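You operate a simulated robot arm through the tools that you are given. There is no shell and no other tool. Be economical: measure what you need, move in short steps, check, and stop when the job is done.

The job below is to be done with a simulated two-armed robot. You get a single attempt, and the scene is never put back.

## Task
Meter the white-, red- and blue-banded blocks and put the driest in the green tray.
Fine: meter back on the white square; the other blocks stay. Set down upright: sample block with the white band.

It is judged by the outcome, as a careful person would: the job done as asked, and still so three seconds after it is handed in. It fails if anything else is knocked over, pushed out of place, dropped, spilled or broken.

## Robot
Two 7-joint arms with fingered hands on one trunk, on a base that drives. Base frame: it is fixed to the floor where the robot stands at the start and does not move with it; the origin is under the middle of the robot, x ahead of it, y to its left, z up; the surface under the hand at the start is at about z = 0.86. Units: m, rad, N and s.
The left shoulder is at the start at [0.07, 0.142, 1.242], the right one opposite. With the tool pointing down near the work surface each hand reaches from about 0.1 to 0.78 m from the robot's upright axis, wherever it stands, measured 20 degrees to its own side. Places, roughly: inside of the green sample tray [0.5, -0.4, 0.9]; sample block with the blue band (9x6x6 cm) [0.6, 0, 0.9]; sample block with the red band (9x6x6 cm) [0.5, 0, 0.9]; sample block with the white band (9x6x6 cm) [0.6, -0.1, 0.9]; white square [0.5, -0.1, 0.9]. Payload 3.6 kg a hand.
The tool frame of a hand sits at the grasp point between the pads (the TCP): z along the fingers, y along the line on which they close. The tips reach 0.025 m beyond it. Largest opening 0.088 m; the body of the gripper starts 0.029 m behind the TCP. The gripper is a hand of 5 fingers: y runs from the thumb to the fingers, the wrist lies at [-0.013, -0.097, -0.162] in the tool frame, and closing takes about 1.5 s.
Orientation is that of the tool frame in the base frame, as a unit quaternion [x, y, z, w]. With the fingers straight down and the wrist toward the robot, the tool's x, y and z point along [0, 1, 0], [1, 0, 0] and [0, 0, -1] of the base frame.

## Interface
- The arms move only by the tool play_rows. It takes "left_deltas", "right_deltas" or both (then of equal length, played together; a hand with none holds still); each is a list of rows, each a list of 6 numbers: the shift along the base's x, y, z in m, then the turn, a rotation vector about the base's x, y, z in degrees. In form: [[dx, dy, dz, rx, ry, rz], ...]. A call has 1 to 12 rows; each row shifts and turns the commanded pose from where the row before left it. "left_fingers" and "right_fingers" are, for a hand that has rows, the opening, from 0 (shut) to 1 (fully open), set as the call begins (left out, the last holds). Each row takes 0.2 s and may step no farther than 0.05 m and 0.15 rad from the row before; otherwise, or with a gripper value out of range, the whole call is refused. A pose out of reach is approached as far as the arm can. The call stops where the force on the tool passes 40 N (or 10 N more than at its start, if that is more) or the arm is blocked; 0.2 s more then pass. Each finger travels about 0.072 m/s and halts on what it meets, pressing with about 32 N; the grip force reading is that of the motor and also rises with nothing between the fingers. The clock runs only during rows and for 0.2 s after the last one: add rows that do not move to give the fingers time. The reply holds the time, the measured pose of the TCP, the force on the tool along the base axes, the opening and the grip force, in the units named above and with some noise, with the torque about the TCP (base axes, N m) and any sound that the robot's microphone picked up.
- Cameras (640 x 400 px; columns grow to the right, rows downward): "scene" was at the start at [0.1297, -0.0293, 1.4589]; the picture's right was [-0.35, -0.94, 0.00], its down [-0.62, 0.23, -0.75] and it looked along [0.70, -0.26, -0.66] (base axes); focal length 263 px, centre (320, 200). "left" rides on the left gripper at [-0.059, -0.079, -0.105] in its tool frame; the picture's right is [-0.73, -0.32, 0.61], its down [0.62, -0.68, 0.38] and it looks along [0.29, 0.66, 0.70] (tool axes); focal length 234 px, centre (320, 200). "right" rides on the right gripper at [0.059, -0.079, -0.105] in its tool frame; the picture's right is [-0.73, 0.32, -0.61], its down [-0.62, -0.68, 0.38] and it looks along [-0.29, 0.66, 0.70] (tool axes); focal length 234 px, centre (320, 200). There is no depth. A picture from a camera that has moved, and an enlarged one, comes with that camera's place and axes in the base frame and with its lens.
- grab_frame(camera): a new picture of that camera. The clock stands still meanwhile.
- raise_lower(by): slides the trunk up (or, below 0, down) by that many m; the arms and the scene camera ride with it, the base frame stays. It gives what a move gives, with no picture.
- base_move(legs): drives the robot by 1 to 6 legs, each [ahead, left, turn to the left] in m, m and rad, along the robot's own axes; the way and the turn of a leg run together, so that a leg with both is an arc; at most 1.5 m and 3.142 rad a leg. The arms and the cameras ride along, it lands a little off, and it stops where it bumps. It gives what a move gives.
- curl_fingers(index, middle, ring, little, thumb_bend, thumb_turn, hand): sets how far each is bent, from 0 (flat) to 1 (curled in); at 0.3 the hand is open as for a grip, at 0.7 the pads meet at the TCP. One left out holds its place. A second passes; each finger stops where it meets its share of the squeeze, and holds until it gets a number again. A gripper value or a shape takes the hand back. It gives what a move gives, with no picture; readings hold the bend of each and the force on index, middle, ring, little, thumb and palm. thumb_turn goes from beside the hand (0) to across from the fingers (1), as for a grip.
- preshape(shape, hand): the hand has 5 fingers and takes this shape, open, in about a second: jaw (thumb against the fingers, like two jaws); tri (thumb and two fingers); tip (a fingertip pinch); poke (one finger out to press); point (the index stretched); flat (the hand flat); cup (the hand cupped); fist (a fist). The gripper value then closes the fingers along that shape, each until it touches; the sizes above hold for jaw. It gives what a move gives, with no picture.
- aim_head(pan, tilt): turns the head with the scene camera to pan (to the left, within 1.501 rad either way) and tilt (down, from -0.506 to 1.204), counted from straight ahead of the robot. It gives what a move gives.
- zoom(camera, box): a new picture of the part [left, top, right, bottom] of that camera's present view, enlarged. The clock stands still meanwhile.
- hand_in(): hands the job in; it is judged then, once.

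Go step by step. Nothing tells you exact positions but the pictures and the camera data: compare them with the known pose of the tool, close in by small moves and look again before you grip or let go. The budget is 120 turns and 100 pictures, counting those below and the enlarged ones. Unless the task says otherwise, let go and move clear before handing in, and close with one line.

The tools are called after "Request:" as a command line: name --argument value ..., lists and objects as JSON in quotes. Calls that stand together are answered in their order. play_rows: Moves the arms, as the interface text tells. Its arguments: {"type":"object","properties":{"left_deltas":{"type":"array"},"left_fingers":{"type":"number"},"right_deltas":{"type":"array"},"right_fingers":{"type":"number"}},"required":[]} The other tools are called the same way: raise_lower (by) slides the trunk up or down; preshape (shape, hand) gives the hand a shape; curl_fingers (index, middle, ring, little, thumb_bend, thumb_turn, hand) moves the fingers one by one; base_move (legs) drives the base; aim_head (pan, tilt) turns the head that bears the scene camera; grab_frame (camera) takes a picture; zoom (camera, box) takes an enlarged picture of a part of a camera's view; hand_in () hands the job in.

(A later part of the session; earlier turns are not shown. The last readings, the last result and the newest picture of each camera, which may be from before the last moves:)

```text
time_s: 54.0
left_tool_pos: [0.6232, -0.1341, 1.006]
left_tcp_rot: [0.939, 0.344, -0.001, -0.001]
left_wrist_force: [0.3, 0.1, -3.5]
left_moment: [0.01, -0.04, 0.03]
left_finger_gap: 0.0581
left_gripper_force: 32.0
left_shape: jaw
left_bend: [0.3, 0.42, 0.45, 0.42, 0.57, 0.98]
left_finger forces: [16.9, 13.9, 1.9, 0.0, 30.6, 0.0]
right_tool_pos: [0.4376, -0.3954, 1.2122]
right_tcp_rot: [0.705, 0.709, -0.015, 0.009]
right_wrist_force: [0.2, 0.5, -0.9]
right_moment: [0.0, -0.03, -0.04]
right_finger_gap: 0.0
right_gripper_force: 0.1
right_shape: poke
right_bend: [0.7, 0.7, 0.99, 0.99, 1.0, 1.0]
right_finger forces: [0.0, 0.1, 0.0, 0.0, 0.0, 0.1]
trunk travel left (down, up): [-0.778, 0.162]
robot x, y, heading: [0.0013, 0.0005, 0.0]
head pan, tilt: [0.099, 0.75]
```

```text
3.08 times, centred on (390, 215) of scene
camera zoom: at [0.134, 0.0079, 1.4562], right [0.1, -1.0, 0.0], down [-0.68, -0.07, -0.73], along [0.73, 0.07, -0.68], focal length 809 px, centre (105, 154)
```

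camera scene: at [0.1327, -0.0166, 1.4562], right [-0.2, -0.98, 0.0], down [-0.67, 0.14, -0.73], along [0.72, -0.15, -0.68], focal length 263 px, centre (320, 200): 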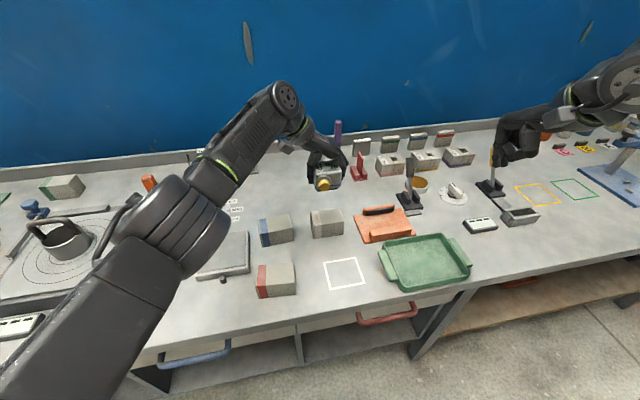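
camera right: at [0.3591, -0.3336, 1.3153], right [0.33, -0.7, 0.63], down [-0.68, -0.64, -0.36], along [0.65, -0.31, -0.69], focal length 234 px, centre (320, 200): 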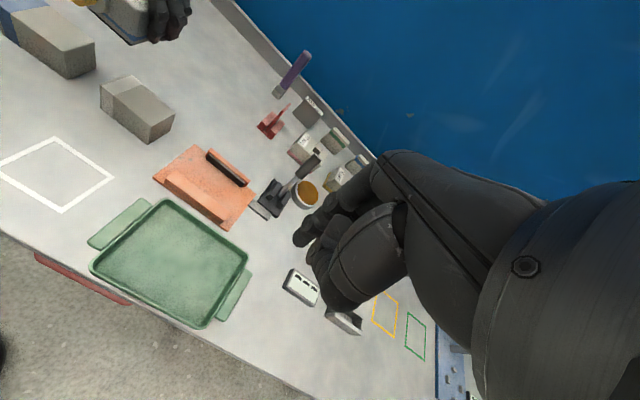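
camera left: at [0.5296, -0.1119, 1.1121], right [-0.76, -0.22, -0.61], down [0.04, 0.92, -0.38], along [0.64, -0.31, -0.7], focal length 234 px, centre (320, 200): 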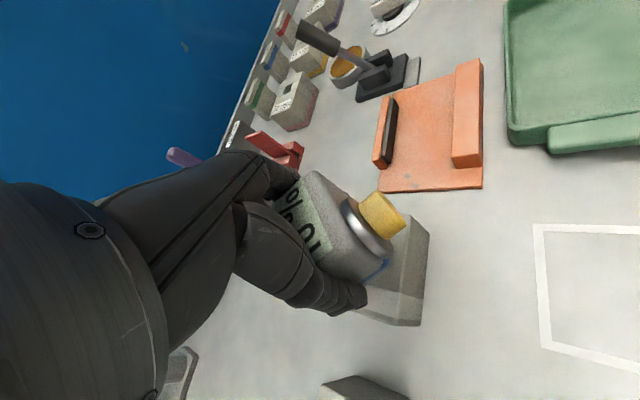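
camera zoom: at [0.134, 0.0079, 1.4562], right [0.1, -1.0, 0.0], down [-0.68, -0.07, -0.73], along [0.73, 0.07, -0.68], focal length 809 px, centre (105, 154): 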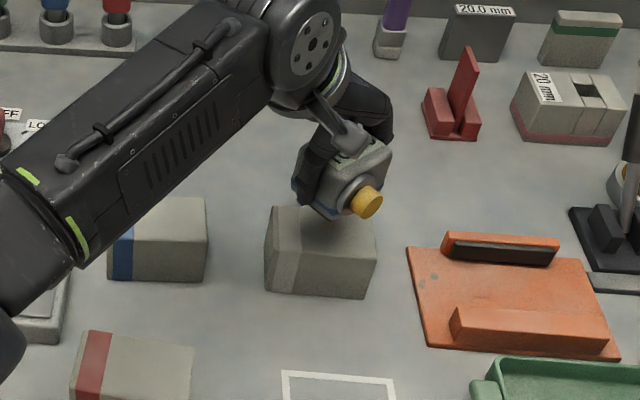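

Request:
play_rows --left_deltas '[[0, 0, -0.025, 0, 0, 0], [0, 0, -0.018, 0, 0, 0], [0, 0, -0.003, 0, 0, 0], [0, 0, -0.003, 0, 0, 0], [0, 0, 0, 0, 0, 0], [0, 0, 0, 0, 0, 0], [0, 0, 0, 0, 0, 0], [0, 0, 0, 0, 0, 0], [0, 0, 0, 0, 0, 0], [0, 0, 0, 0, 0, 0]]'

Request:
zoom --camera "left" --box '[260, 150, 380, 270]'

```text
time_s: 56.2
left_tool_pos: [0.6241, -0.1345, 0.9583]
left_tcp_rot: [0.939, 0.343, -0.001, -0.001]
left_wrist_force: [-0.2, -0.2, -3.8]
left_moment: [0.03, -0.02, -0.01]
left_finger_gap: 0.058
left_gripper_force: 32.0
left_shape: jaw
left_bend: [0.3, 0.42, 0.45, 0.42, 0.57, 0.98]
left_finger forces: [16.9, 13.9, 1.9, 0.0, 30.6, 0.0]
right_tool_pos: [0.437, -0.3969, 1.2114]
right_tcp_rot: [0.705, 0.709, -0.015, 0.008]
right_wrist_force: [0.4, 1.0, -0.3]
right_moment: [0.04, 0.03, -0.02]
right_finger_gap: 0.0002
right_gripper_force: 0.0
right_shape: poke
right_bend: [0.7, 0.7, 0.99, 0.99, 1.0, 1.0]
right_finger forces: [0.0, 0.0, 0.0, 0.0, 0.0, 0.0]
trunk travel left (down, up): [-0.778, 0.162]
robot x, y, heading: [-0.0001, -0.0022, -0.003]
head pan, tilt: [0.099, 0.75]
```

```text
3.33 times, centred on (320, 210) of left
camera zoom: at [0.5294, -0.112, 1.0641], right [-0.76, -0.22, -0.61], down [0.04, 0.92, -0.38], along [0.64, -0.31, -0.7], focal length 781 px, centre (320, 167)
```

zoom: 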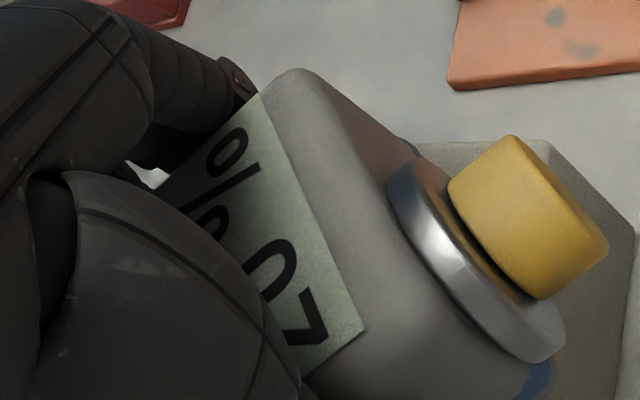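

White again reads 2x % (20), so red at 10 % is the driest. Now I'll return the meter to its original spot, TCP (0.483, −0.150, 0.895), yaw back.

Request:
play_rows --left_deltas '[[0, 0, 0.04, 0, 0, 0], [0, 0, 0.04, 0, 0, 0], [-0.02, -0.002, 0.01, 0, 0, -8], [-0.02, -0.002, 0.01, 0, 0, -8], [-0.02, -0.002, 0, 0, 0, -8], [-0.02, -0.002, 0, 0, 0, -8], [-0.02, -0.002, 0, 0, 0, -8], [-0.02, -0.002, 0, 0, 0, 0], [-0.02, -0.002, 0, 0, 0, 0], [0, 0, -0.04, 0, 0, 0], [0, 0, -0.04, 0, 0, 0], [0, 0, 0, 0, 0, 0]]'

Request:
grab_frame --camera "left"

```text
time_s: 58.8
left_tool_pos: [0.4838, -0.1486, 0.9784]
left_tcp_rot: [1.0, 0.001, 0.0, -0.001]
left_wrist_force: [0.4, -0.7, -3.4]
left_moment: [-0.01, -0.01, 0.0]
left_finger_gap: 0.058
left_gripper_force: 31.8
left_shape: jaw
left_bend: [0.3, 0.42, 0.45, 0.42, 0.57, 0.98]
left_finger forces: [16.4, 13.8, 1.9, 0.0, 30.0, 0.0]
right_tool_pos: [0.4373, -0.3967, 1.2125]
right_tcp_rot: [0.705, 0.709, -0.014, 0.009]
right_wrist_force: [0.5, 0.2, 0.7]
right_moment: [0.0, 0.03, 0.01]
right_finger_gap: 0.0
right_gripper_force: 0.0
right_shape: poke
right_bend: [0.7, 0.7, 0.99, 0.99, 1.0, 1.0]
right_finger forces: [0.0, 0.0, 0.0, 0.0, 0.0, 0.0]
trunk travel left (down, up): [-0.778, 0.162]
robot x, y, heading: [-0.002, 0.0023, -0.004]
head pan, tilt: [0.099, 0.75]
```

```text
40 pictures are left
camera left: at [0.4239, -0.0688, 1.0847], right [-0.73, 0.32, -0.61], down [0.62, 0.68, -0.38], along [0.29, -0.65, -0.7], focal length 234 px, centre (320, 200)
```

left: 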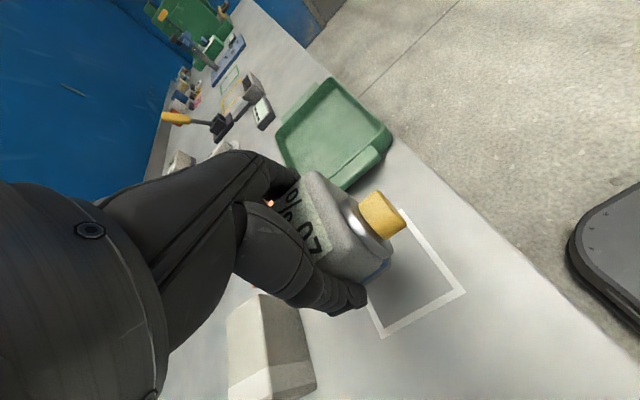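

Request:
play_rows --left_deltas '[[0, -0.001, -0.04, 0, 0, 0], [0, 0, -0.03, 0, 0, 0], [0, 0, -0.009, 0, 0, 0], [0, 0, -0.003, 0, 0, 0], [0, 0, -0.002, 0, 0, 0], [0, 0, 0, 0, 0, 0]]'

Request:
aim_head --pan -0.3 --tilt 0.75

Request:
zoom --camera "scene" --box '[240, 180, 400, 300]'

```text
time_s: 60.2
left_tool_pos: [0.4823, -0.1505, 0.8977]
left_tcp_rot: [1.0, 0.002, 0.002, 0.002]
left_wrist_force: [3.2, -0.1, 13.3]
left_moment: [-0.37, -0.04, 0.07]
left_finger_gap: 0.0577
left_gripper_force: 32.3
left_shape: jaw
left_bend: [0.3, 0.42, 0.45, 0.42, 0.57, 0.98]
left_finger forces: [17.9, 14.4, 2.9, 0.1, 31.6, 0.0]
right_tool_pos: [0.4358, -0.3947, 1.2139]
right_tcp_rot: [0.705, 0.709, -0.014, 0.01]
right_wrist_force: [0.3, 0.0, 0.0]
right_moment: [0.01, -0.02, -0.03]
right_finger_gap: 0.0001
right_gripper_force: 0.0
right_shape: poke
right_bend: [0.7, 0.7, 0.99, 0.99, 1.0, 1.0]
right_finger forces: [0.0, 0.0, 0.0, 0.1, 0.0, 0.0]
trunk travel left (down, up): [-0.778, 0.162]
robot x, y, heading: [0.0014, -0.0004, 0.0]
head pan, tilt: [0.099, 0.75]
```

```text
time_s: 61.1
left_tool_pos: [0.4821, -0.1485, 0.8958]
left_tcp_rot: [1.0, 0.002, -0.001, 0.0]
left_wrist_force: [5.4, -0.7, 18.1]
left_moment: [-0.55, -0.06, 0.03]
left_finger_gap: 0.0577
left_gripper_force: 32.3
left_shape: jaw
left_bend: [0.29, 0.42, 0.45, 0.42, 0.57, 0.98]
left_finger forces: [18.8, 15.1, 3.3, 0.0, 31.9, 0.1]
right_tool_pos: [0.4349, -0.3934, 1.2137]
right_tcp_rot: [0.705, 0.709, -0.015, 0.009]
right_wrist_force: [-0.3, 0.7, 0.0]
right_moment: [-0.01, -0.02, 0.0]
right_finger_gap: 0.0001
right_gripper_force: 0.1
right_shape: poke
right_bend: [0.7, 0.7, 0.99, 0.99, 1.0, 1.0]
right_finger forces: [0.1, 0.1, 0.0, 0.0, 0.1, 0.0]
trunk travel left (down, up): [-0.778, 0.162]
robot x, y, heading: [0.0005, 0.0004, -0.003]
head pan, tilt: [-0.3, 0.75]
```

```text
3.33 times, centred on (320, 240) of scene
camera zoom: at [0.1285, -0.0235, 1.4565], right [-0.29, -0.96, 0.0], down [-0.65, 0.2, -0.73], along [0.7, -0.22, -0.68], focal length 877 px, centre (320, 67)
```

zoom: 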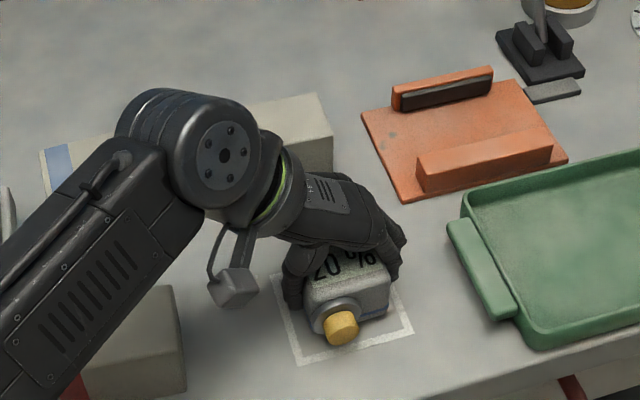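

Seated. Ease off, open and rise straight.

Request:
play_rows --left_deltas '[[0, 0, 0.001, 0, 0, 0], [0, 0, 0, 0, 0, 0], [0, 0, 0, 0, 0, 0], [0, 0, 0, 0, 0, 0], [0, 0, 0, 0, 0, 0]]' --left_fingers 1

Request:
play_rows --left_deltas '[[0, 0, 0.01, 0, 0, 0], [0, 0, 0.03, 0, 0, 0], [0, 0, 0.04, 0, 0, 0], [0, 0, 0.04, 0, 0, 0], [0, 0, 0.04, 0, 0, 0], [0, 0.02, 0.02, 0, 0, 5], [0, 0.03, 0, 0, 0, 8], [0, 0.03, 0, 0, 0, 8], [0, 0.03, 0, 0, 0, 8], [0, 0.03, 0, 0, 0, 8], [0, 0, 0, 0, 0, 0]]'

Request:
grab_frame --camera "scene"

Request:
zoom --camera "scene" --box '[240, 180, 400, 300]'

```text
time_s: 62.3
left_tool_pos: [0.4835, -0.1495, 0.8954]
left_tcp_rot: [1.0, 0.002, 0.0, -0.001]
left_wrist_force: [-1.5, -1.9, 2.2]
left_moment: [0.0, 0.0, 0.0]
left_finger_gap: 0.0881
left_gripper_force: 0.1
left_shape: jaw
left_bend: [0.29, 0.3, 0.3, 0.3, 0.3, 0.97]
left_finger forces: [3.0, 0.1, 0.1, 0.0, 1.7, 0.1]
right_tool_pos: [0.4366, -0.3957, 1.213]
right_tcp_rot: [0.705, 0.709, -0.014, 0.01]
right_wrist_force: [0.4, -0.3, -0.2]
right_moment: [0.03, -0.01, 0.0]
right_finger_gap: 0.0001
right_gripper_force: 0.0
right_shape: poke
right_bend: [0.7, 0.7, 0.99, 0.99, 1.0, 1.0]
right_finger forces: [0.0, 0.1, 0.0, 0.1, 0.0, 0.1]
trunk travel left (down, up): [-0.778, 0.162]
robot x, y, heading: [-0.0007, -0.0007, 0.008]
head pan, tilt: [-0.3, 0.75]
```

```text
time_s: 64.7
left_tool_pos: [0.484, -0.0091, 1.0759]
left_tcp_rot: [0.948, 0.319, -0.001, -0.001]
left_wrist_force: [0.2, -0.6, -0.3]
left_moment: [-0.01, 0.03, -0.01]
left_finger_gap: 0.0876
left_gripper_force: 0.1
left_shape: jaw
left_bend: [0.3, 0.3, 0.3, 0.3, 0.3, 0.97]
left_finger forces: [0.1, 0.0, 0.0, 0.0, 0.0, 0.1]
right_tool_pos: [0.4366, -0.3968, 1.2116]
right_tcp_rot: [0.705, 0.709, -0.014, 0.01]
right_wrist_force: [-1.1, -0.3, 0.0]
right_moment: [-0.02, 0.02, 0.02]
right_finger_gap: 0.0001
right_gripper_force: 0.1
right_shape: poke
right_bend: [0.7, 0.7, 0.99, 0.99, 1.0, 1.0]
right_finger forces: [0.0, 0.0, 0.0, 0.0, 0.0, 0.0]
trunk travel left (down, up): [-0.778, 0.162]
robot x, y, heading: [-0.0011, 0.0004, -0.0]
head pan, tilt: [-0.3, 0.75]
```

```text
38 pictures are left
camera scene: at [0.1302, -0.0254, 1.4562], right [-0.3, -0.96, 0.0], down [-0.65, 0.2, -0.73], along [0.7, -0.22, -0.68], focal length 263 px, centre (320, 200)
```

scene: 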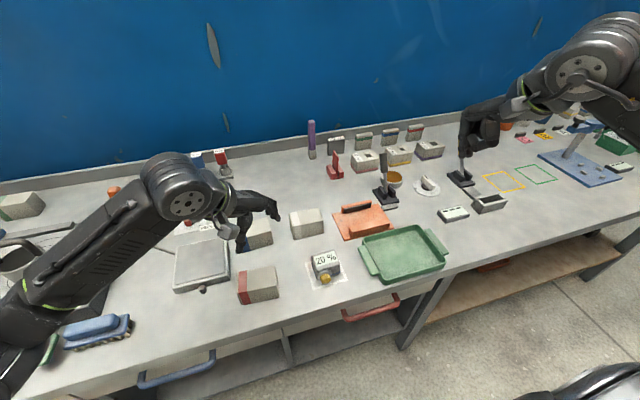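

```text
3.33 times, centred on (320, 240) of scene
camera zoom: at [0.1302, -0.0254, 1.4562], right [-0.3, -0.96, 0.0], down [-0.65, 0.2, -0.73], along [0.7, -0.22, -0.68], focal length 877 px, centre (320, 67)
```

zoom: 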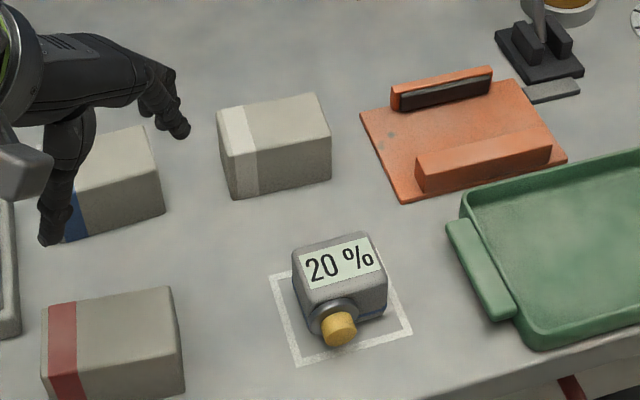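

Readings are clear: white 20 %, blue 25 %, red 10 %; the meter is back on its square. Now moving the left hand aside and readying the right hand (jaw) for the red block.

Request:
play_rows --left_deltas '[[0, 0.035, 0.005, 0, 0, 6], [0, 0.035, 0.005, 0, 0, 6], [0, 0.035, 0.005, 0, 0, 6], [0, 0.035, 0.005, 0, 0, 6], [0, 0.035, 0.005, 0, 0, 6], [0, 0.035, 0.005, 0, 0, 6], [0, 0.035, 0.005, 0, 0, 6], [0, 0.035, 0.005, 0, 0, 6], [0, 0.03, 0.005, 0, 0, 4]]'

Request:
preshape --hand "right" --shape "jaw"

Request:
play_rows --right_deltas '[[0.004, 0.042, -0.01, 0, 0, 0], [0.004, 0.042, -0.01, 0, 0, 0], [0.004, 0.042, -0.01, 0, 0, 0], [0.004, 0.042, -0.01, 0, 0, 0], [0.004, 0.042, -0.01, 0, 0, 0], [0.005, 0.042, -0.01, 0, 0, 0], [0.005, 0.042, -0.01, 0, 0, 0], [0.005, 0.042, -0.015, 0, 0, 0], [0.005, 0.042, -0.02, 0, 0, 0], [0.005, 0.037, -0.02, 0, 0, 0], [0, 0, 0, 0, 0, 0]]' --right_fingers 1

Request:
grab_frame --camera "right"

Request:
grab_frame --camera "scene"

```text
time_s: 66.7
left_tool_pos: [0.4834, 0.3022, 1.12]
left_tcp_rot: [0.711, 0.703, -0.002, 0.001]
left_wrist_force: [-0.3, -0.1, -0.3]
left_moment: [-0.03, 0.01, 0.0]
left_finger_gap: 0.0878
left_gripper_force: 0.1
left_shape: jaw
left_bend: [0.3, 0.3, 0.3, 0.3, 0.3, 0.97]
left_finger forces: [0.1, 0.0, 0.1, 0.1, 0.0, 0.0]
right_tool_pos: [0.4359, -0.3953, 1.2138]
right_tcp_rot: [0.705, 0.709, -0.014, 0.009]
right_wrist_force: [-0.4, 0.0, 0.1]
right_moment: [0.01, 0.02, 0.02]
right_finger_gap: 0.0002
right_gripper_force: 0.0
right_shape: poke
right_bend: [0.7, 0.7, 0.99, 0.99, 1.0, 1.0]
right_finger forces: [0.0, 0.0, 0.1, 0.0, 0.1, 0.0]
trunk travel left (down, up): [-0.778, 0.162]
robot x, y, heading: [-0.0, 0.0012, -0.001]
head pan, tilt: [-0.3, 0.75]
```

```text
time_s: 67.6
left_tool_pos: [0.4851, 0.3011, 1.1195]
left_tcp_rot: [0.712, 0.702, -0.001, -0.001]
left_wrist_force: [0.0, 0.3, 0.2]
left_moment: [-0.03, 0.0, -0.03]
left_finger_gap: 0.0881
left_gripper_force: 0.1
left_shape: jaw
left_bend: [0.3, 0.3, 0.3, 0.3, 0.3, 0.97]
left_finger forces: [0.0, 0.1, 0.1, 0.0, 0.0, 0.0]
right_tool_pos: [0.4372, -0.3967, 1.2137]
right_tcp_rot: [0.705, 0.709, -0.014, 0.01]
right_wrist_force: [0.5, -0.2, 0.0]
right_moment: [0.0, 0.02, 0.01]
right_finger_gap: 0.0878
right_gripper_force: 0.1
right_shape: jaw
right_bend: [0.3, 0.3, 0.3, 0.3, 0.3, 0.98]
right_finger forces: [0.1, 0.0, 0.0, 0.0, 0.0, 0.0]
trunk travel left (down, up): [-0.778, 0.162]
robot x, y, heading: [-0.001, -0.0022, 0.0]
head pan, tilt: [-0.3, 0.75]
```

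```text
time_s: 70.0
left_tool_pos: [0.4844, 0.3, 1.119]
left_tcp_rot: [0.712, 0.702, 0.0, 0.0]
left_wrist_force: [-0.5, 0.6, -0.6]
left_moment: [0.01, 0.02, 0.01]
left_finger_gap: 0.0877
left_gripper_force: 0.0
left_shape: jaw
left_bend: [0.3, 0.3, 0.3, 0.3, 0.3, 0.97]
left_finger forces: [0.0, 0.0, 0.1, 0.0, 0.0, 0.0]
right_tool_pos: [0.4818, 0.0183, 1.0873]
right_tcp_rot: [0.704, 0.71, -0.015, 0.009]
right_wrist_force: [0.6, 0.5, 0.9]
right_moment: [0.04, 0.0, 0.0]
right_finger_gap: 0.0878
right_gripper_force: 0.1
right_shape: jaw
right_bend: [0.3, 0.3, 0.3, 0.3, 0.3, 0.98]
right_finger forces: [0.0, 0.1, 0.0, 0.0, 0.0, 0.1]
trunk travel left (down, up): [-0.778, 0.162]
robot x, y, heading: [0.0007, -0.0019, -0.001]
head pan, tilt: [-0.3, 0.75]
```

```text
36 pictures are left
camera right: at [0.4038, 0.0807, 1.1904], right [0.33, -0.7, 0.63], down [-0.68, -0.64, -0.36], along [0.65, -0.31, -0.69], focal length 234 px, centre (320, 200)
```

right: 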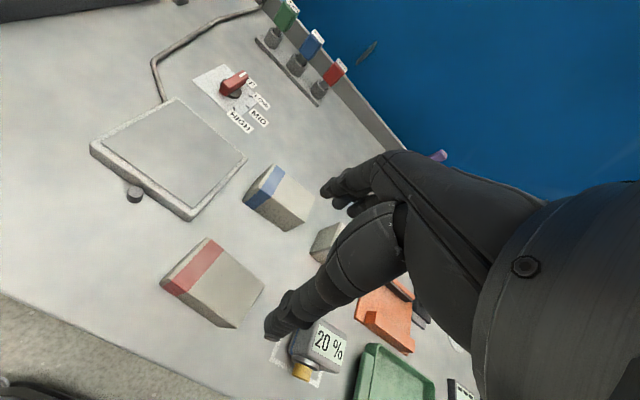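

```text
35 pictures are left
camera scene: at [0.1296, -0.0254, 1.4563], right [-0.3, -0.96, 0.0], down [-0.65, 0.2, -0.73], along [0.7, -0.22, -0.68], focal length 263 px, centre (320, 200)
```

scene: 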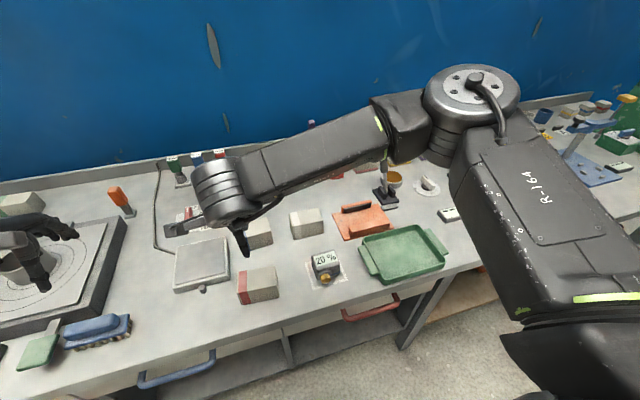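

Request:
zoom --camera "right" --box '[140, 220, 300, 340]'

Request:
zoom --camera "scene" --box '[210, 230, 310, 320]'

```text
3.33 times, centred on (220, 280) of right
camera zoom: at [0.4038, 0.0807, 1.1904], right [0.33, -0.7, 0.63], down [-0.68, -0.64, -0.36], along [0.65, -0.31, -0.69], focal length 781 px, centre (653, -67)
```

zoom: 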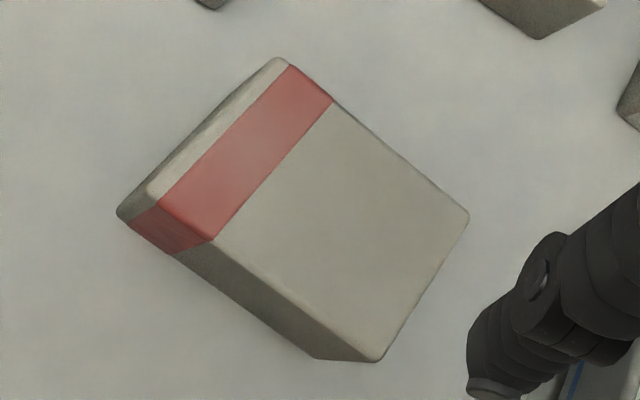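

```text
4.44 times, centred on (260, 275) of scene
camera zoom: at [0.1296, -0.0254, 1.4563], right [-0.3, -0.96, 0.0], down [-0.65, 0.2, -0.73], along [0.7, -0.22, -0.68], focal length 1169 px, centre (587, -133)
```

zoom: 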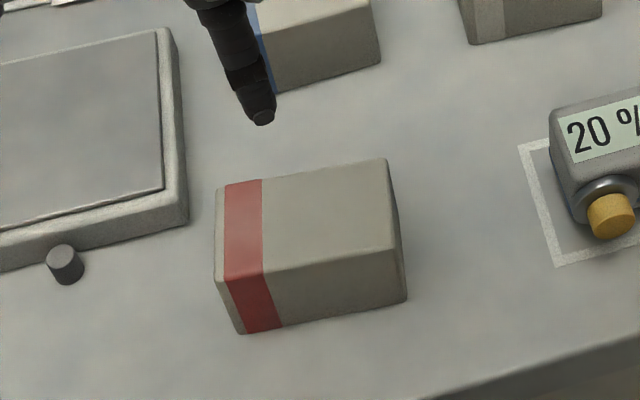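

The red block's centre is (0.473, 0.020), turned about −5.5°. Align, then descend to z 0.90 with fingers open.

Request:
play_rows --right_deltas '[[-0.009, 0.002, 0, 0, 0, -5.5], [0, 0, -0.04, 0, 0, 0], [0, 0, -0.04, 0, 0, 0], [0, 0, -0.04, 0, 0, 0], [0, 0, -0.03, 0, 0, 0], [0, 0, 0, 0, 0, 0]]'

Request:
grab_frame --camera "right"

Request:
zoom --camera "scene" --box '[200, 210, 320, 320]'

```text
time_s: 71.4
left_tool_pos: [0.484, 0.3009, 1.1207]
left_tcp_rot: [0.712, 0.702, -0.001, 0.0]
left_wrist_force: [-0.4, 0.4, -0.4]
left_moment: [0.02, -0.03, 0.03]
left_finger_gap: 0.088
left_gripper_force: 0.1
left_shape: jaw
left_bend: [0.3, 0.3, 0.3, 0.3, 0.3, 0.97]
left_finger forces: [0.1, 0.0, 0.1, 0.1, 0.0, 0.1]
right_tool_pos: [0.4722, 0.0231, 0.9371]
right_tcp_rot: [0.738, 0.674, -0.014, 0.009]
right_wrist_force: [-0.2, -0.1, -0.6]
right_moment: [0.01, 0.02, 0.01]
right_finger_gap: 0.0879
right_gripper_force: 0.1
right_shape: jaw
right_bend: [0.3, 0.3, 0.3, 0.3, 0.3, 0.98]
right_finger forces: [0.0, 0.0, 0.0, 0.0, 0.0, 0.0]
trunk travel left (down, up): [-0.778, 0.162]
robot x, y, heading: [0.0028, 0.0033, -0.001]
head pan, tilt: [-0.3, 0.75]
```

```text
32 pictures are left
camera right: at [0.4003, 0.0925, 1.0395], right [0.26, -0.73, 0.63], down [-0.74, -0.57, -0.36], along [0.62, -0.37, -0.69], focal length 234 px, centre (320, 200)
```

right: 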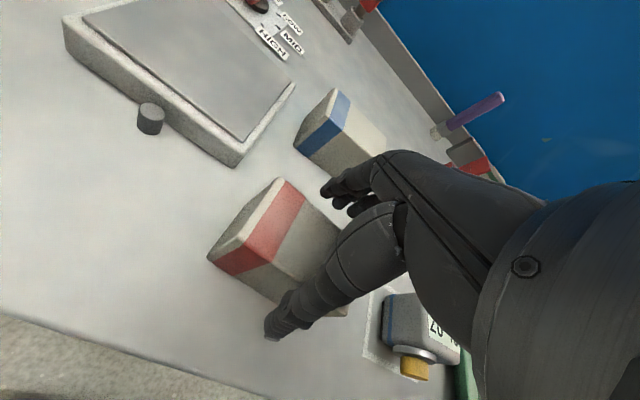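

```text
3.64 times, centred on (260, 265) of scene
camera zoom: at [0.1297, -0.0243, 1.4563], right [-0.3, -0.96, 0.0], down [-0.65, 0.2, -0.73], along [0.7, -0.22, -0.68], focal length 956 px, centre (538, -36)
```

zoom: 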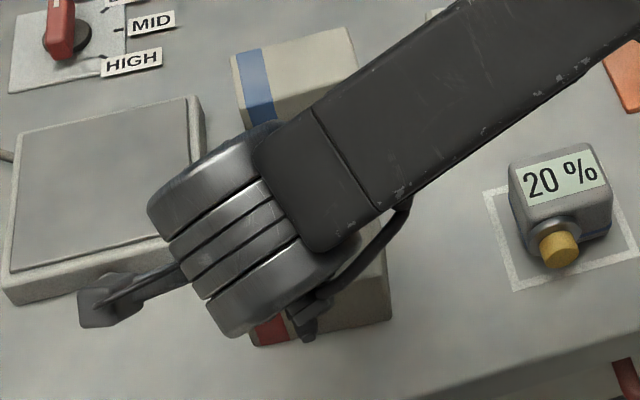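

Straddling. Lower the last 3.7 cm and close.

Request:
play_rows --right_deltas '[[0, -0.002, -0.02, 0, 0, 0], [0, 0, -0.015, 0, 0, 0], [0, 0, 0, 0, 0, 0]]'

Request:
play_rows --right_deltas '[[0, 0, 0, 0, 0, 0], [0, 0, 0, 0, 0, 0], [0, 0, 0, 0, 0, 0], [0, 0, 0, 0, 0, 0], [0, 0, 0, 0, 0, 0], [0, 0, 0, 0, 0, 0], [0, 0, 0, 0, 0, 0], [0, 0, 0, 0, 0, 0]]' --right_fingers 0

Request:
grab_frame --camera "right"

```text
time_s: 72.2
left_tool_pos: [0.4838, 0.3013, 1.1186]
left_tcp_rot: [0.712, 0.702, -0.002, 0.0]
left_wrist_force: [-0.3, -0.4, 0.7]
left_moment: [0.01, -0.01, 0.01]
left_finger_gap: 0.0881
left_gripper_force: 0.0
left_shape: jaw
left_bend: [0.3, 0.3, 0.3, 0.3, 0.3, 0.97]
left_finger forces: [0.1, 0.0, 0.0, 0.0, 0.1, 0.1]
right_tool_pos: [0.4721, 0.0192, 0.9023]
right_tcp_rot: [0.739, 0.674, -0.015, 0.009]
right_wrist_force: [0.0, -0.1, 0.0]
right_moment: [-0.02, 0.02, -0.01]
right_finger_gap: 0.0884
right_gripper_force: 0.1
right_shape: jaw
right_bend: [0.3, 0.3, 0.3, 0.3, 0.3, 0.98]
right_finger forces: [0.1, 0.0, 0.0, 0.0, 0.0, 0.0]
trunk travel left (down, up): [-0.778, 0.162]
robot x, y, heading: [-0.0017, 0.0047, 0.001]
head pan, tilt: [-0.3, 0.75]
```

```text
time_s: 74.0
left_tool_pos: [0.4845, 0.3005, 1.1204]
left_tcp_rot: [0.713, 0.702, -0.001, -0.001]
left_wrist_force: [-0.2, 0.5, 0.9]
left_moment: [0.0, -0.03, 0.0]
left_finger_gap: 0.0879
left_gripper_force: 0.0
left_shape: jaw
left_bend: [0.3, 0.3, 0.3, 0.3, 0.3, 0.97]
left_finger forces: [0.0, 0.0, 0.0, 0.0, 0.0, 0.0]
right_tool_pos: [0.4726, 0.0188, 0.9031]
right_tcp_rot: [0.738, 0.674, -0.015, 0.009]
right_wrist_force: [0.4, -1.6, 0.3]
right_moment: [-0.02, 0.07, 0.05]
right_finger_gap: 0.0486
right_gripper_force: 32.1
right_shape: jaw
right_bend: [0.74, 0.42, 0.4, 0.35, 0.67, 0.99]
right_finger forces: [15.4, 8.1, 3.6, 3.0, 29.6, 0.0]
trunk travel left (down, up): [-0.778, 0.162]
robot x, y, heading: [0.0011, -0.002, -0.003]
head pan, tilt: [-0.3, 0.75]
```

```text
30 pictures are left
camera right: at [0.4011, 0.089, 1.005], right [0.26, -0.73, 0.63], down [-0.74, -0.57, -0.36], along [0.62, -0.37, -0.69], focal length 234 px, centre (320, 200)
```

right: 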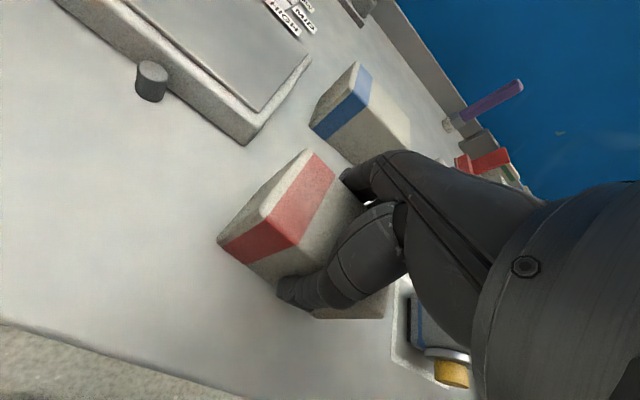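

The index bent more than the other fingers; I'll check from the scene camera before lifting.

Request:
zoom --camera "scene" --box '[210, 220, 320, 320]'

Request:
zoom --camera "left" --box '[320, 100, 640, 400]'

Request:
zoom --camera "right" --box '[200, 130, 420, 350]'

```text
4.00 times, centred on (265, 270) of scene
camera zoom: at [0.1301, -0.0245, 1.4563], right [-0.3, -0.96, 0.0], down [-0.65, 0.2, -0.73], along [0.7, -0.22, -0.68], focal length 1052 px, centre (540, -80)
```

zoom: 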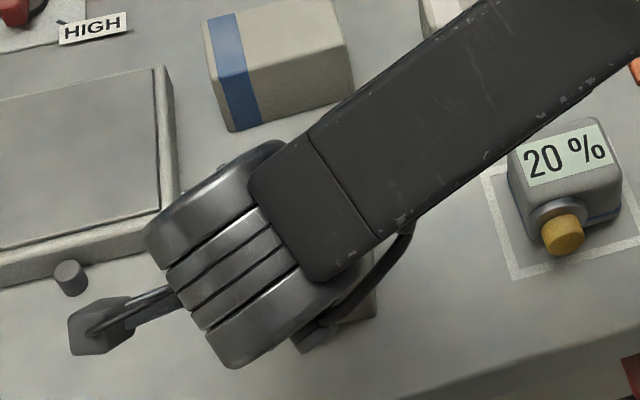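

```text
1.33 times, centred on (480, 250) of left
camera zoom: at [0.4051, 0.2436, 1.2257], right [-0.33, -0.72, -0.61], down [-0.67, 0.63, -0.38], along [0.66, 0.28, -0.7], focal length 312 px, centre (107, 133)
```

zoom: 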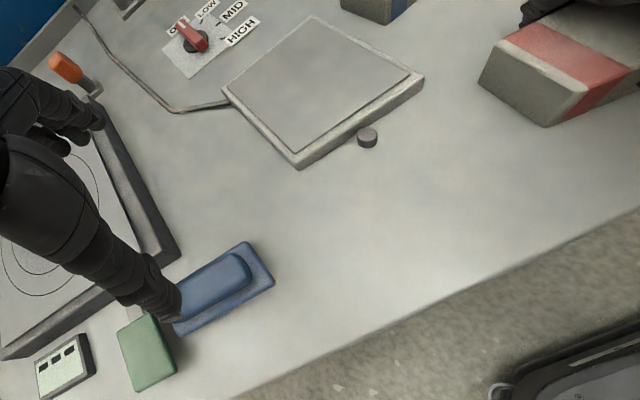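

```text
1.82 times, centred on (310, 240) of right
camera zoom: at [0.4011, 0.089, 1.005], right [0.26, -0.73, 0.63], down [-0.74, -0.57, -0.36], along [0.62, -0.37, -0.69], focal length 426 px, centre (338, 127)
```

zoom: 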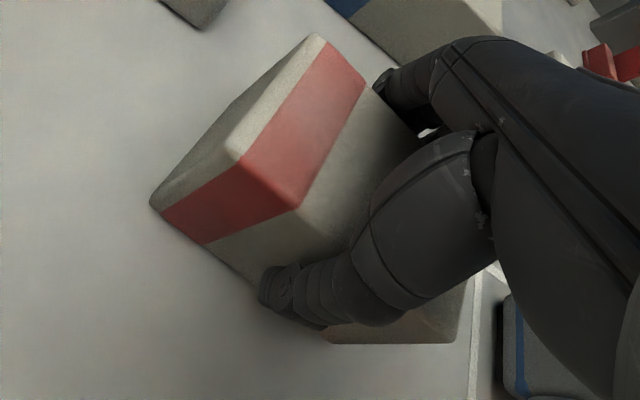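

Forces balance between thumb and fingers, so I'll lift slightly and look.

Request:
play_rows --right_deltas '[[0, 0, 0.01, 0, 0, 0], [0, 0, 0.01, 0, 0, 0], [0, 0, 0.02, 0, 0, 0], [0, 0, 0, 0, 0, 0]]'

Request:
grab_frame --camera "right"

```text
time_s: 75.0
left_tool_pos: [0.4845, 0.2995, 1.1199]
left_tcp_rot: [0.712, 0.702, -0.002, 0.0]
left_wrist_force: [-0.4, 0.1, 1.1]
left_moment: [0.01, 0.02, 0.01]
left_finger_gap: 0.0879
left_gripper_force: 0.1
left_shape: jaw
left_bend: [0.3, 0.3, 0.3, 0.3, 0.3, 0.97]
left_finger forces: [0.0, 0.0, 0.0, 0.0, 0.1, 0.0]
right_tool_pos: [0.4731, 0.0173, 0.9417]
right_tcp_rot: [0.739, 0.674, -0.015, 0.008]
right_wrist_force: [-0.6, 0.7, -2.5]
right_moment: [0.0, 0.01, -0.02]
right_finger_gap: 0.0487
right_gripper_force: 32.3
right_shape: jaw
right_bend: [0.3, 0.43, 0.41, 0.43, 0.67, 0.98]
right_finger forces: [16.4, 7.7, 3.7, 1.7, 29.8, 0.0]
trunk travel left (down, up): [-0.778, 0.162]
robot x, y, heading: [-0.0012, -0.0008, 0.002]
head pan, tilt: [-0.3, 0.75]
```

```text
26 pictures are left
camera right: at [0.4018, 0.0879, 1.0447], right [0.26, -0.73, 0.63], down [-0.74, -0.57, -0.36], along [0.62, -0.37, -0.69], focal length 234 px, centre (320, 200)
```

right: 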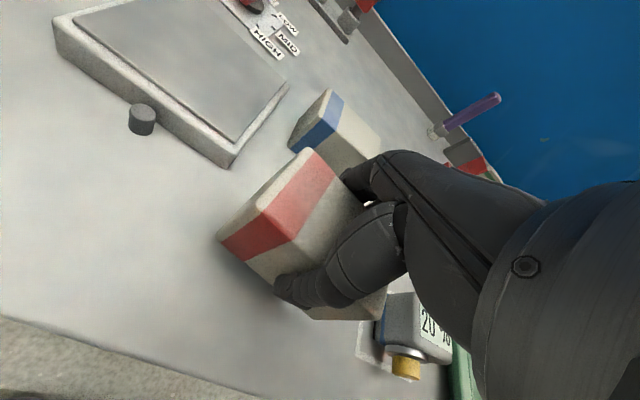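

The block is lifted level. Raise it and carry it over to the tray (centre ≈ (0.457, −0.354)), high above the meter.

Request:
play_rows --right_deltas '[[0, 0, 0.04, 0, 0, 0], [0, 0, 0.04, 0, 0, 0], [0, 0, 0.04, 0, 0, 0], [0, -0.04, 0.01, 0, 0, 1], [-0.002, -0.042, 0, 0, 0, 1], [-0.002, -0.042, 0, 0, 0, 1], [-0.002, -0.042, 0, 0, 0, 1], [-0.002, -0.042, 0, 0, 0, 1.5], [-0.002, -0.042, 0, 0, 0, 0], [-0.002, -0.042, 0, 0, 0, 0], [-0.002, -0.042, 0, 0, 0, 0], [-0.002, -0.037, 0, 0, 0, 0]]'

Request:
grab_frame --camera "right"

Request:
grab_frame --camera "scene"

```text
time_s: 77.6
left_tool_pos: [0.4837, 0.3006, 1.1196]
left_tcp_rot: [0.712, 0.703, 0.0, 0.0]
left_wrist_force: [-1.0, 0.0, -0.1]
left_moment: [-0.03, -0.02, 0.0]
left_finger_gap: 0.0881
left_gripper_force: 0.1
left_shape: jaw
left_bend: [0.3, 0.3, 0.3, 0.3, 0.3, 0.97]
left_finger forces: [0.0, 0.0, 0.1, 0.0, 0.0, 0.0]
right_tool_pos: [0.4562, -0.3534, 1.075]
right_tcp_rot: [0.704, 0.71, -0.014, 0.01]
right_wrist_force: [-0.7, -0.6, -3.4]
right_moment: [0.01, 0.03, -0.01]
right_finger_gap: 0.0486
right_gripper_force: 31.7
right_shape: jaw
right_bend: [0.3, 0.43, 0.41, 0.43, 0.67, 0.97]
right_finger forces: [16.1, 7.7, 3.8, 2.0, 29.7, 0.0]
trunk travel left (down, up): [-0.778, 0.162]
robot x, y, heading: [-0.0004, -0.0007, -0.001]
head pan, tilt: [-0.3, 0.75]
```

```text
25 pictures are left
camera right: at [0.3788, -0.2907, 1.177], right [0.33, -0.7, 0.63], down [-0.68, -0.64, -0.36], along [0.65, -0.31, -0.69], focal length 234 px, centre (320, 200)
```

right: 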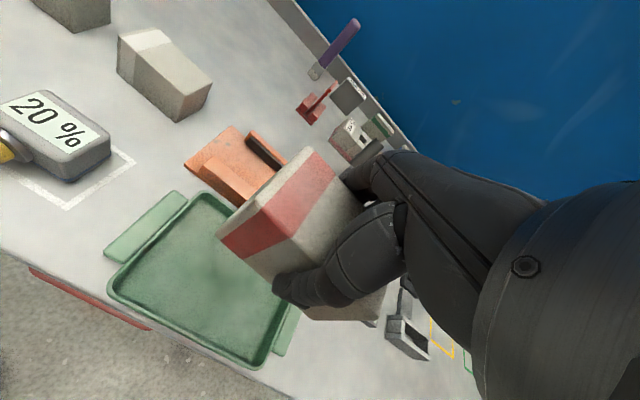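

```text
24 pictures are left
camera scene: at [0.1294, -0.0257, 1.4563], right [-0.3, -0.96, 0.0], down [-0.65, 0.2, -0.73], along [0.7, -0.22, -0.68], focal length 263 px, centre (320, 200)
```

scene: 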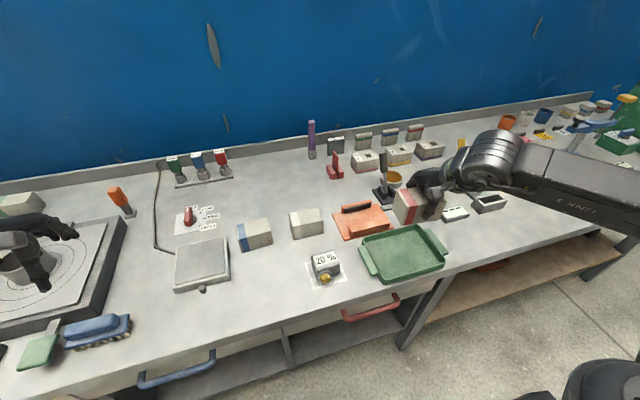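

Tray rim spans x 0.40–0.525, y −0.272…−0.447, so centre (0.463, −0.360). Shift slightly and lower to just above the floor.

Request:
play_rows --right_deltas '[[0.007, -0.006, -0.03, 0, 0, 0], [0, 0, -0.04, 0, 0, 0], [0, 0, -0.04, 0, 0, 0], [0, 0, -0.03, 0, 0, 0], [0, 0, 0, 0, 0, 0]]'

Request:
grab_frame --camera "right"

Request:
zoom --camera "scene" --box '[330, 180, 490, 300]'

```text
time_s: 78.8
left_tool_pos: [0.4829, 0.3016, 1.1201]
left_tcp_rot: [0.712, 0.702, -0.001, -0.002]
left_wrist_force: [-0.2, -0.5, -0.2]
left_moment: [-0.05, 0.0, 0.04]
left_finger_gap: 0.0881
left_gripper_force: 0.1
left_shape: jaw
left_bend: [0.3, 0.3, 0.3, 0.3, 0.3, 0.97]
left_finger forces: [0.0, 0.1, 0.0, 0.0, 0.0, 0.0]
right_tool_pos: [0.4647, -0.3594, 0.9329]
right_tcp_rot: [0.705, 0.709, -0.014, 0.009]
right_wrist_force: [-0.1, 0.3, -3.9]
right_moment: [-0.01, 0.01, -0.02]
right_finger_gap: 0.0481
right_gripper_force: 32.0
right_shape: jaw
right_bend: [0.3, 0.43, 0.41, 0.43, 0.67, 0.97]
right_finger forces: [16.2, 7.7, 3.8, 1.9, 29.5, 0.0]
trunk travel left (down, up): [-0.778, 0.162]
robot x, y, heading: [0.0017, 0.0027, -0.001]
head pan, tilt: [-0.3, 0.75]
```

```text
23 pictures are left
camera right: at [0.3872, -0.2963, 1.0353], right [0.33, -0.7, 0.63], down [-0.68, -0.64, -0.36], along [0.65, -0.31, -0.69], focal length 234 px, centre (320, 200)
```

right: 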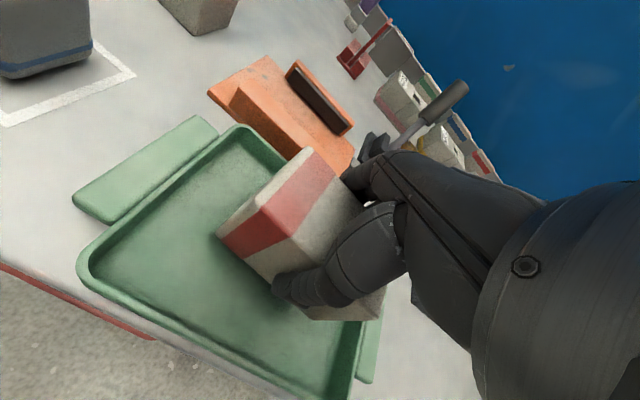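

```text
3.33 times, centred on (410, 240) of scene
camera zoom: at [0.13, -0.0246, 1.4563], right [-0.3, -0.96, 0.0], down [-0.65, 0.2, -0.73], along [0.7, -0.22, -0.68], focal length 877 px, centre (20, 67)
```

zoom: 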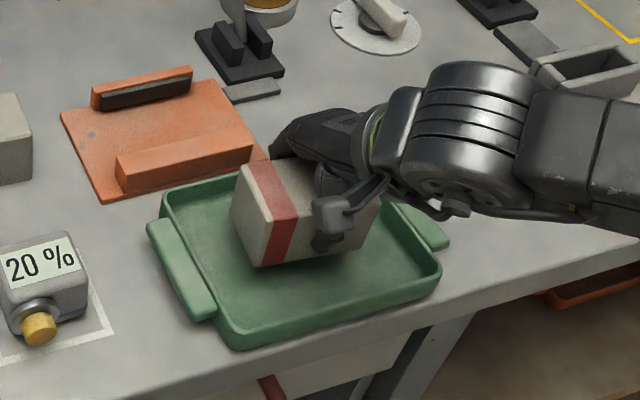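

Centred over the tray by the numbers. Creeping down until contact.

Request:
play_rows --right_deltas '[[0, 0, -0.012, 0, 0, 0], [0, 0, -0.006, 0, 0, 0], [0, 0, -0.003, 0, 0, 0], [0, 0, 0, 0, 0, 0]]'

Request:
zoom --camera "right" --box '[180, 130, 420, 350]'

```text
time_s: 79.8
left_tool_pos: [0.4844, 0.3006, 1.1201]
left_tcp_rot: [0.712, 0.702, -0.001, -0.001]
left_wrist_force: [0.3, 0.2, 1.0]
left_moment: [-0.03, 0.03, -0.02]
left_finger_gap: 0.0879
left_gripper_force: 0.0
left_shape: jaw
left_bend: [0.3, 0.3, 0.3, 0.3, 0.3, 0.97]
left_finger forces: [0.1, 0.0, 0.1, 0.1, 0.0, 0.0]
right_tool_pos: [0.4636, -0.3583, 0.9106]
right_tcp_rot: [0.705, 0.709, -0.015, 0.008]
right_wrist_force: [-0.1, 0.8, -2.9]
right_moment: [0.01, 0.03, 0.01]
right_finger_gap: 0.0484
right_gripper_force: 32.0
right_shape: jaw
right_bend: [0.3, 0.43, 0.41, 0.43, 0.67, 0.97]
right_finger forces: [16.0, 7.8, 3.8, 1.8, 29.6, 0.1]
trunk travel left (down, up): [-0.778, 0.162]
robot x, y, heading: [0.0008, 0.0017, -0.006]
head pan, tilt: [-0.3, 0.75]
```

```text
1.82 times, centred on (300, 240) of right
camera zoom: at [0.3865, -0.2965, 1.0143], right [0.33, -0.7, 0.63], down [-0.68, -0.64, -0.36], along [0.65, -0.31, -0.69], focal length 426 px, centre (356, 127)
```

zoom: 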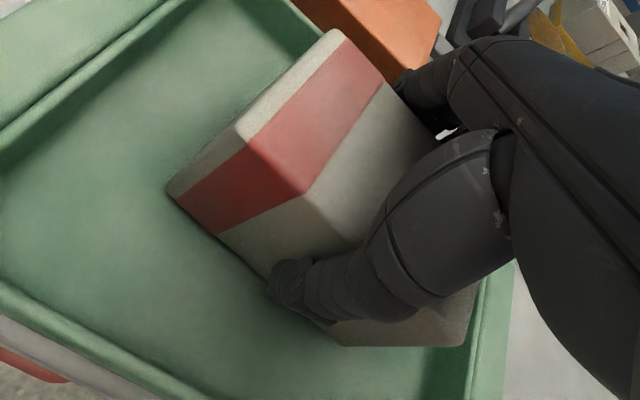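

Almost down; there's more room in front than behind, so I'll shift 1.2 cm toward me and finish lowering.

Request:
play_rows --right_deltas '[[-0.012, 0, 0, 0, 0, 0], [0, 0, -0.002, 0, 0, 0], [0, 0, -0.002, 0, 0, 0], [0, 0, 0, 0, 0, 0]]'

```text
time_s: 80.8
left_tool_pos: [0.4843, 0.3014, 1.1198]
left_tcp_rot: [0.711, 0.703, 0.0, 0.0]
left_wrist_force: [0.3, 0.0, 0.3]
left_moment: [0.01, -0.03, -0.02]
left_finger_gap: 0.0877
left_gripper_force: 0.0
left_shape: jaw
left_bend: [0.3, 0.3, 0.3, 0.3, 0.3, 0.97]
left_finger forces: [0.1, 0.0, 0.0, 0.0, 0.0, 0.0]
right_tool_pos: [0.4533, -0.3591, 0.9072]
right_tcp_rot: [0.705, 0.709, -0.015, 0.009]
right_wrist_force: [0.5, -0.6, -0.3]
right_moment: [0.06, 0.05, 0.04]
right_finger_gap: 0.0483
right_gripper_force: 31.5
right_shape: jaw
right_bend: [0.74, 0.43, 0.41, 0.43, 0.68, 0.97]
right_finger forces: [16.2, 7.6, 4.0, 2.1, 30.0, 0.0]
trunk travel left (down, up): [-0.778, 0.162]
robot x, y, heading: [0.0014, -0.0022, 0.004]
head pan, tilt: [-0.3, 0.75]
```

Contact with the tray floor. One more millimetre, then open partly and rise.

Request:
play_rows --right_deltas '[[0, 0, -0.001, 0, 0, 0], [0, 0, 0, 0, 0, 0]]'

Request:
play_rows --right_deltas '[[0, 0, 0, 0, 0, 0], [0, 0, 0, 0, 0, 0], [0, 0, 0, 0, 0, 0], [0, 0, 0, 0, 0, 0], [0, 0, 0, 0, 0, 0]]' --right_fingers 0.85

Request:
grab_frame --camera "right"

```text
time_s: 81.4
left_tool_pos: [0.4848, 0.3007, 1.1203]
left_tcp_rot: [0.712, 0.703, 0.0, 0.0]
left_wrist_force: [0.0, 0.1, 1.1]
left_moment: [-0.01, 0.01, -0.03]
left_finger_gap: 0.0878
left_gripper_force: 0.1
left_shape: jaw
left_bend: [0.3, 0.3, 0.3, 0.3, 0.3, 0.97]
left_finger forces: [0.1, 0.1, 0.0, 0.0, 0.1, 0.0]
right_tool_pos: [0.4525, -0.3581, 0.9073]
right_tcp_rot: [0.705, 0.709, -0.014, 0.009]
right_wrist_force: [0.3, -2.2, 3.5]
right_moment: [0.01, 0.09, 0.02]
right_finger_gap: 0.0486
right_gripper_force: 31.5
right_shape: jaw
right_bend: [0.74, 0.43, 0.41, 0.43, 0.68, 0.97]
right_finger forces: [16.8, 8.2, 4.2, 2.4, 30.1, 0.1]
trunk travel left (down, up): [-0.778, 0.162]
robot x, y, heading: [-0.0002, -0.0006, 0.0]
head pan, tilt: [-0.3, 0.75]
```

```text
time_s: 82.6
left_tool_pos: [0.4833, 0.3009, 1.1198]
left_tcp_rot: [0.712, 0.702, -0.001, -0.001]
left_wrist_force: [-0.7, -0.4, 0.6]
left_moment: [-0.01, -0.03, -0.03]
left_finger_gap: 0.0876
left_gripper_force: 0.0
left_shape: jaw
left_bend: [0.3, 0.3, 0.3, 0.3, 0.3, 0.97]
left_finger forces: [0.1, 0.0, 0.1, 0.0, 0.1, 0.0]
right_tool_pos: [0.4517, -0.359, 0.9061]
right_tcp_rot: [0.705, 0.709, -0.014, 0.009]
right_wrist_force: [0.6, -0.8, 0.3]
right_moment: [-0.01, -0.02, -0.02]
right_finger_gap: 0.0747
right_gripper_force: 0.1
right_shape: jaw
right_bend: [0.28, 0.33, 0.31, 0.32, 0.43, 0.99]
right_finger forces: [0.0, 0.1, 0.0, 0.1, 0.1, 0.1]
trunk travel left (down, up): [-0.778, 0.162]
robot x, y, heading: [-0.0018, -0.0016, 0.006]
head pan, tilt: [-0.3, 0.75]
```

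```text
20 pictures are left
camera right: at [0.3743, -0.2961, 1.0091], right [0.33, -0.7, 0.63], down [-0.68, -0.64, -0.36], along [0.65, -0.31, -0.69], focal length 234 px, centre (320, 200)
```

right: 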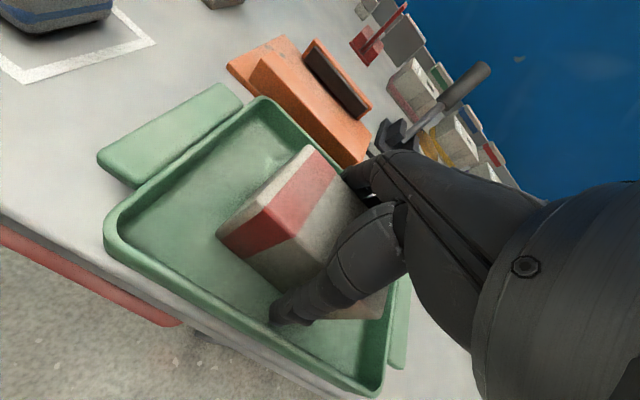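

Released with no side forces. Rise straight up and check.

Request:
play_rows --right_deltas '[[0, 0, 0.01, 0, 0, 0], [0, 0, 0.02, 0, 0, 0], [0, 0, 0.04, 0, 0, 0], [0, 0, 0.04, 0, 0, 0], [0, 0, 0.04, 0, 0, 0], [0, -0.02, 0.04, 0, 0, 0], [0, -0.03, 0.03, 0, 0, 0], [0, -0.04, 0, 0, 0, 0], [0, 0, 0, 0, 0, 0]]'

Request:
grab_frame --camera "scene"

Request:
zoom --camera "scene" --box '[220, 180, 460, 310]'

```text
time_s: 84.6
left_tool_pos: [0.4842, 0.3015, 1.1198]
left_tcp_rot: [0.712, 0.702, -0.001, 0.0]
left_wrist_force: [-0.4, -0.7, 0.1]
left_moment: [0.02, 0.0, -0.01]
left_finger_gap: 0.0878
left_gripper_force: 0.1
left_shape: jaw
left_bend: [0.3, 0.3, 0.3, 0.3, 0.3, 0.97]
left_finger forces: [0.0, 0.0, 0.0, 0.0, 0.1, 0.1]
right_tool_pos: [0.4523, -0.4487, 1.1292]
right_tcp_rot: [0.705, 0.709, -0.015, 0.009]
right_wrist_force: [0.6, 0.6, 0.0]
right_moment: [0.04, -0.02, -0.01]
right_finger_gap: 0.0749
right_gripper_force: 0.0
right_shape: jaw
right_bend: [0.28, 0.33, 0.31, 0.32, 0.43, 0.99]
right_finger forces: [0.1, 0.0, 0.0, 0.0, 0.0, 0.0]
trunk travel left (down, up): [-0.778, 0.162]
robot x, y, heading: [0.0001, -0.0017, -0.001]
head pan, tilt: [-0.3, 0.75]
```

```text
19 pictures are left
camera scene: at [0.1302, -0.0242, 1.4563], right [-0.3, -0.96, 0.0], down [-0.65, 0.2, -0.73], along [0.7, -0.22, -0.68], focal length 263 px, centre (320, 200)
```

scene: 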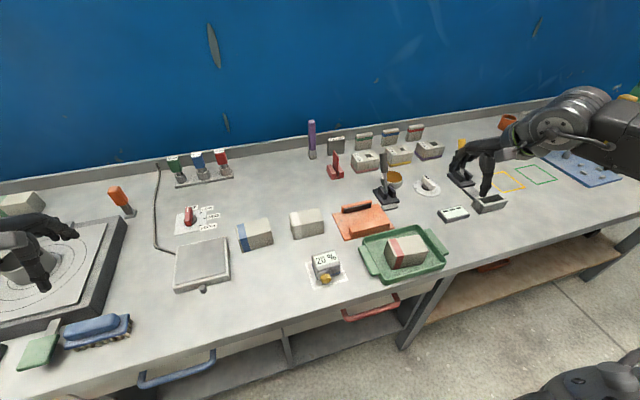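

```text
2.67 times, centred on (340, 245) of scene
camera zoom: at [0.1302, -0.0242, 1.4563], right [-0.3, -0.96, 0.0], down [-0.65, 0.2, -0.73], along [0.7, -0.22, -0.68], focal length 701 px, centre (267, 80)
```

zoom: 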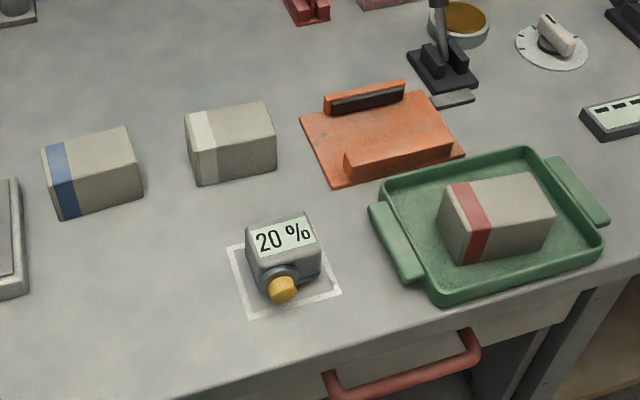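

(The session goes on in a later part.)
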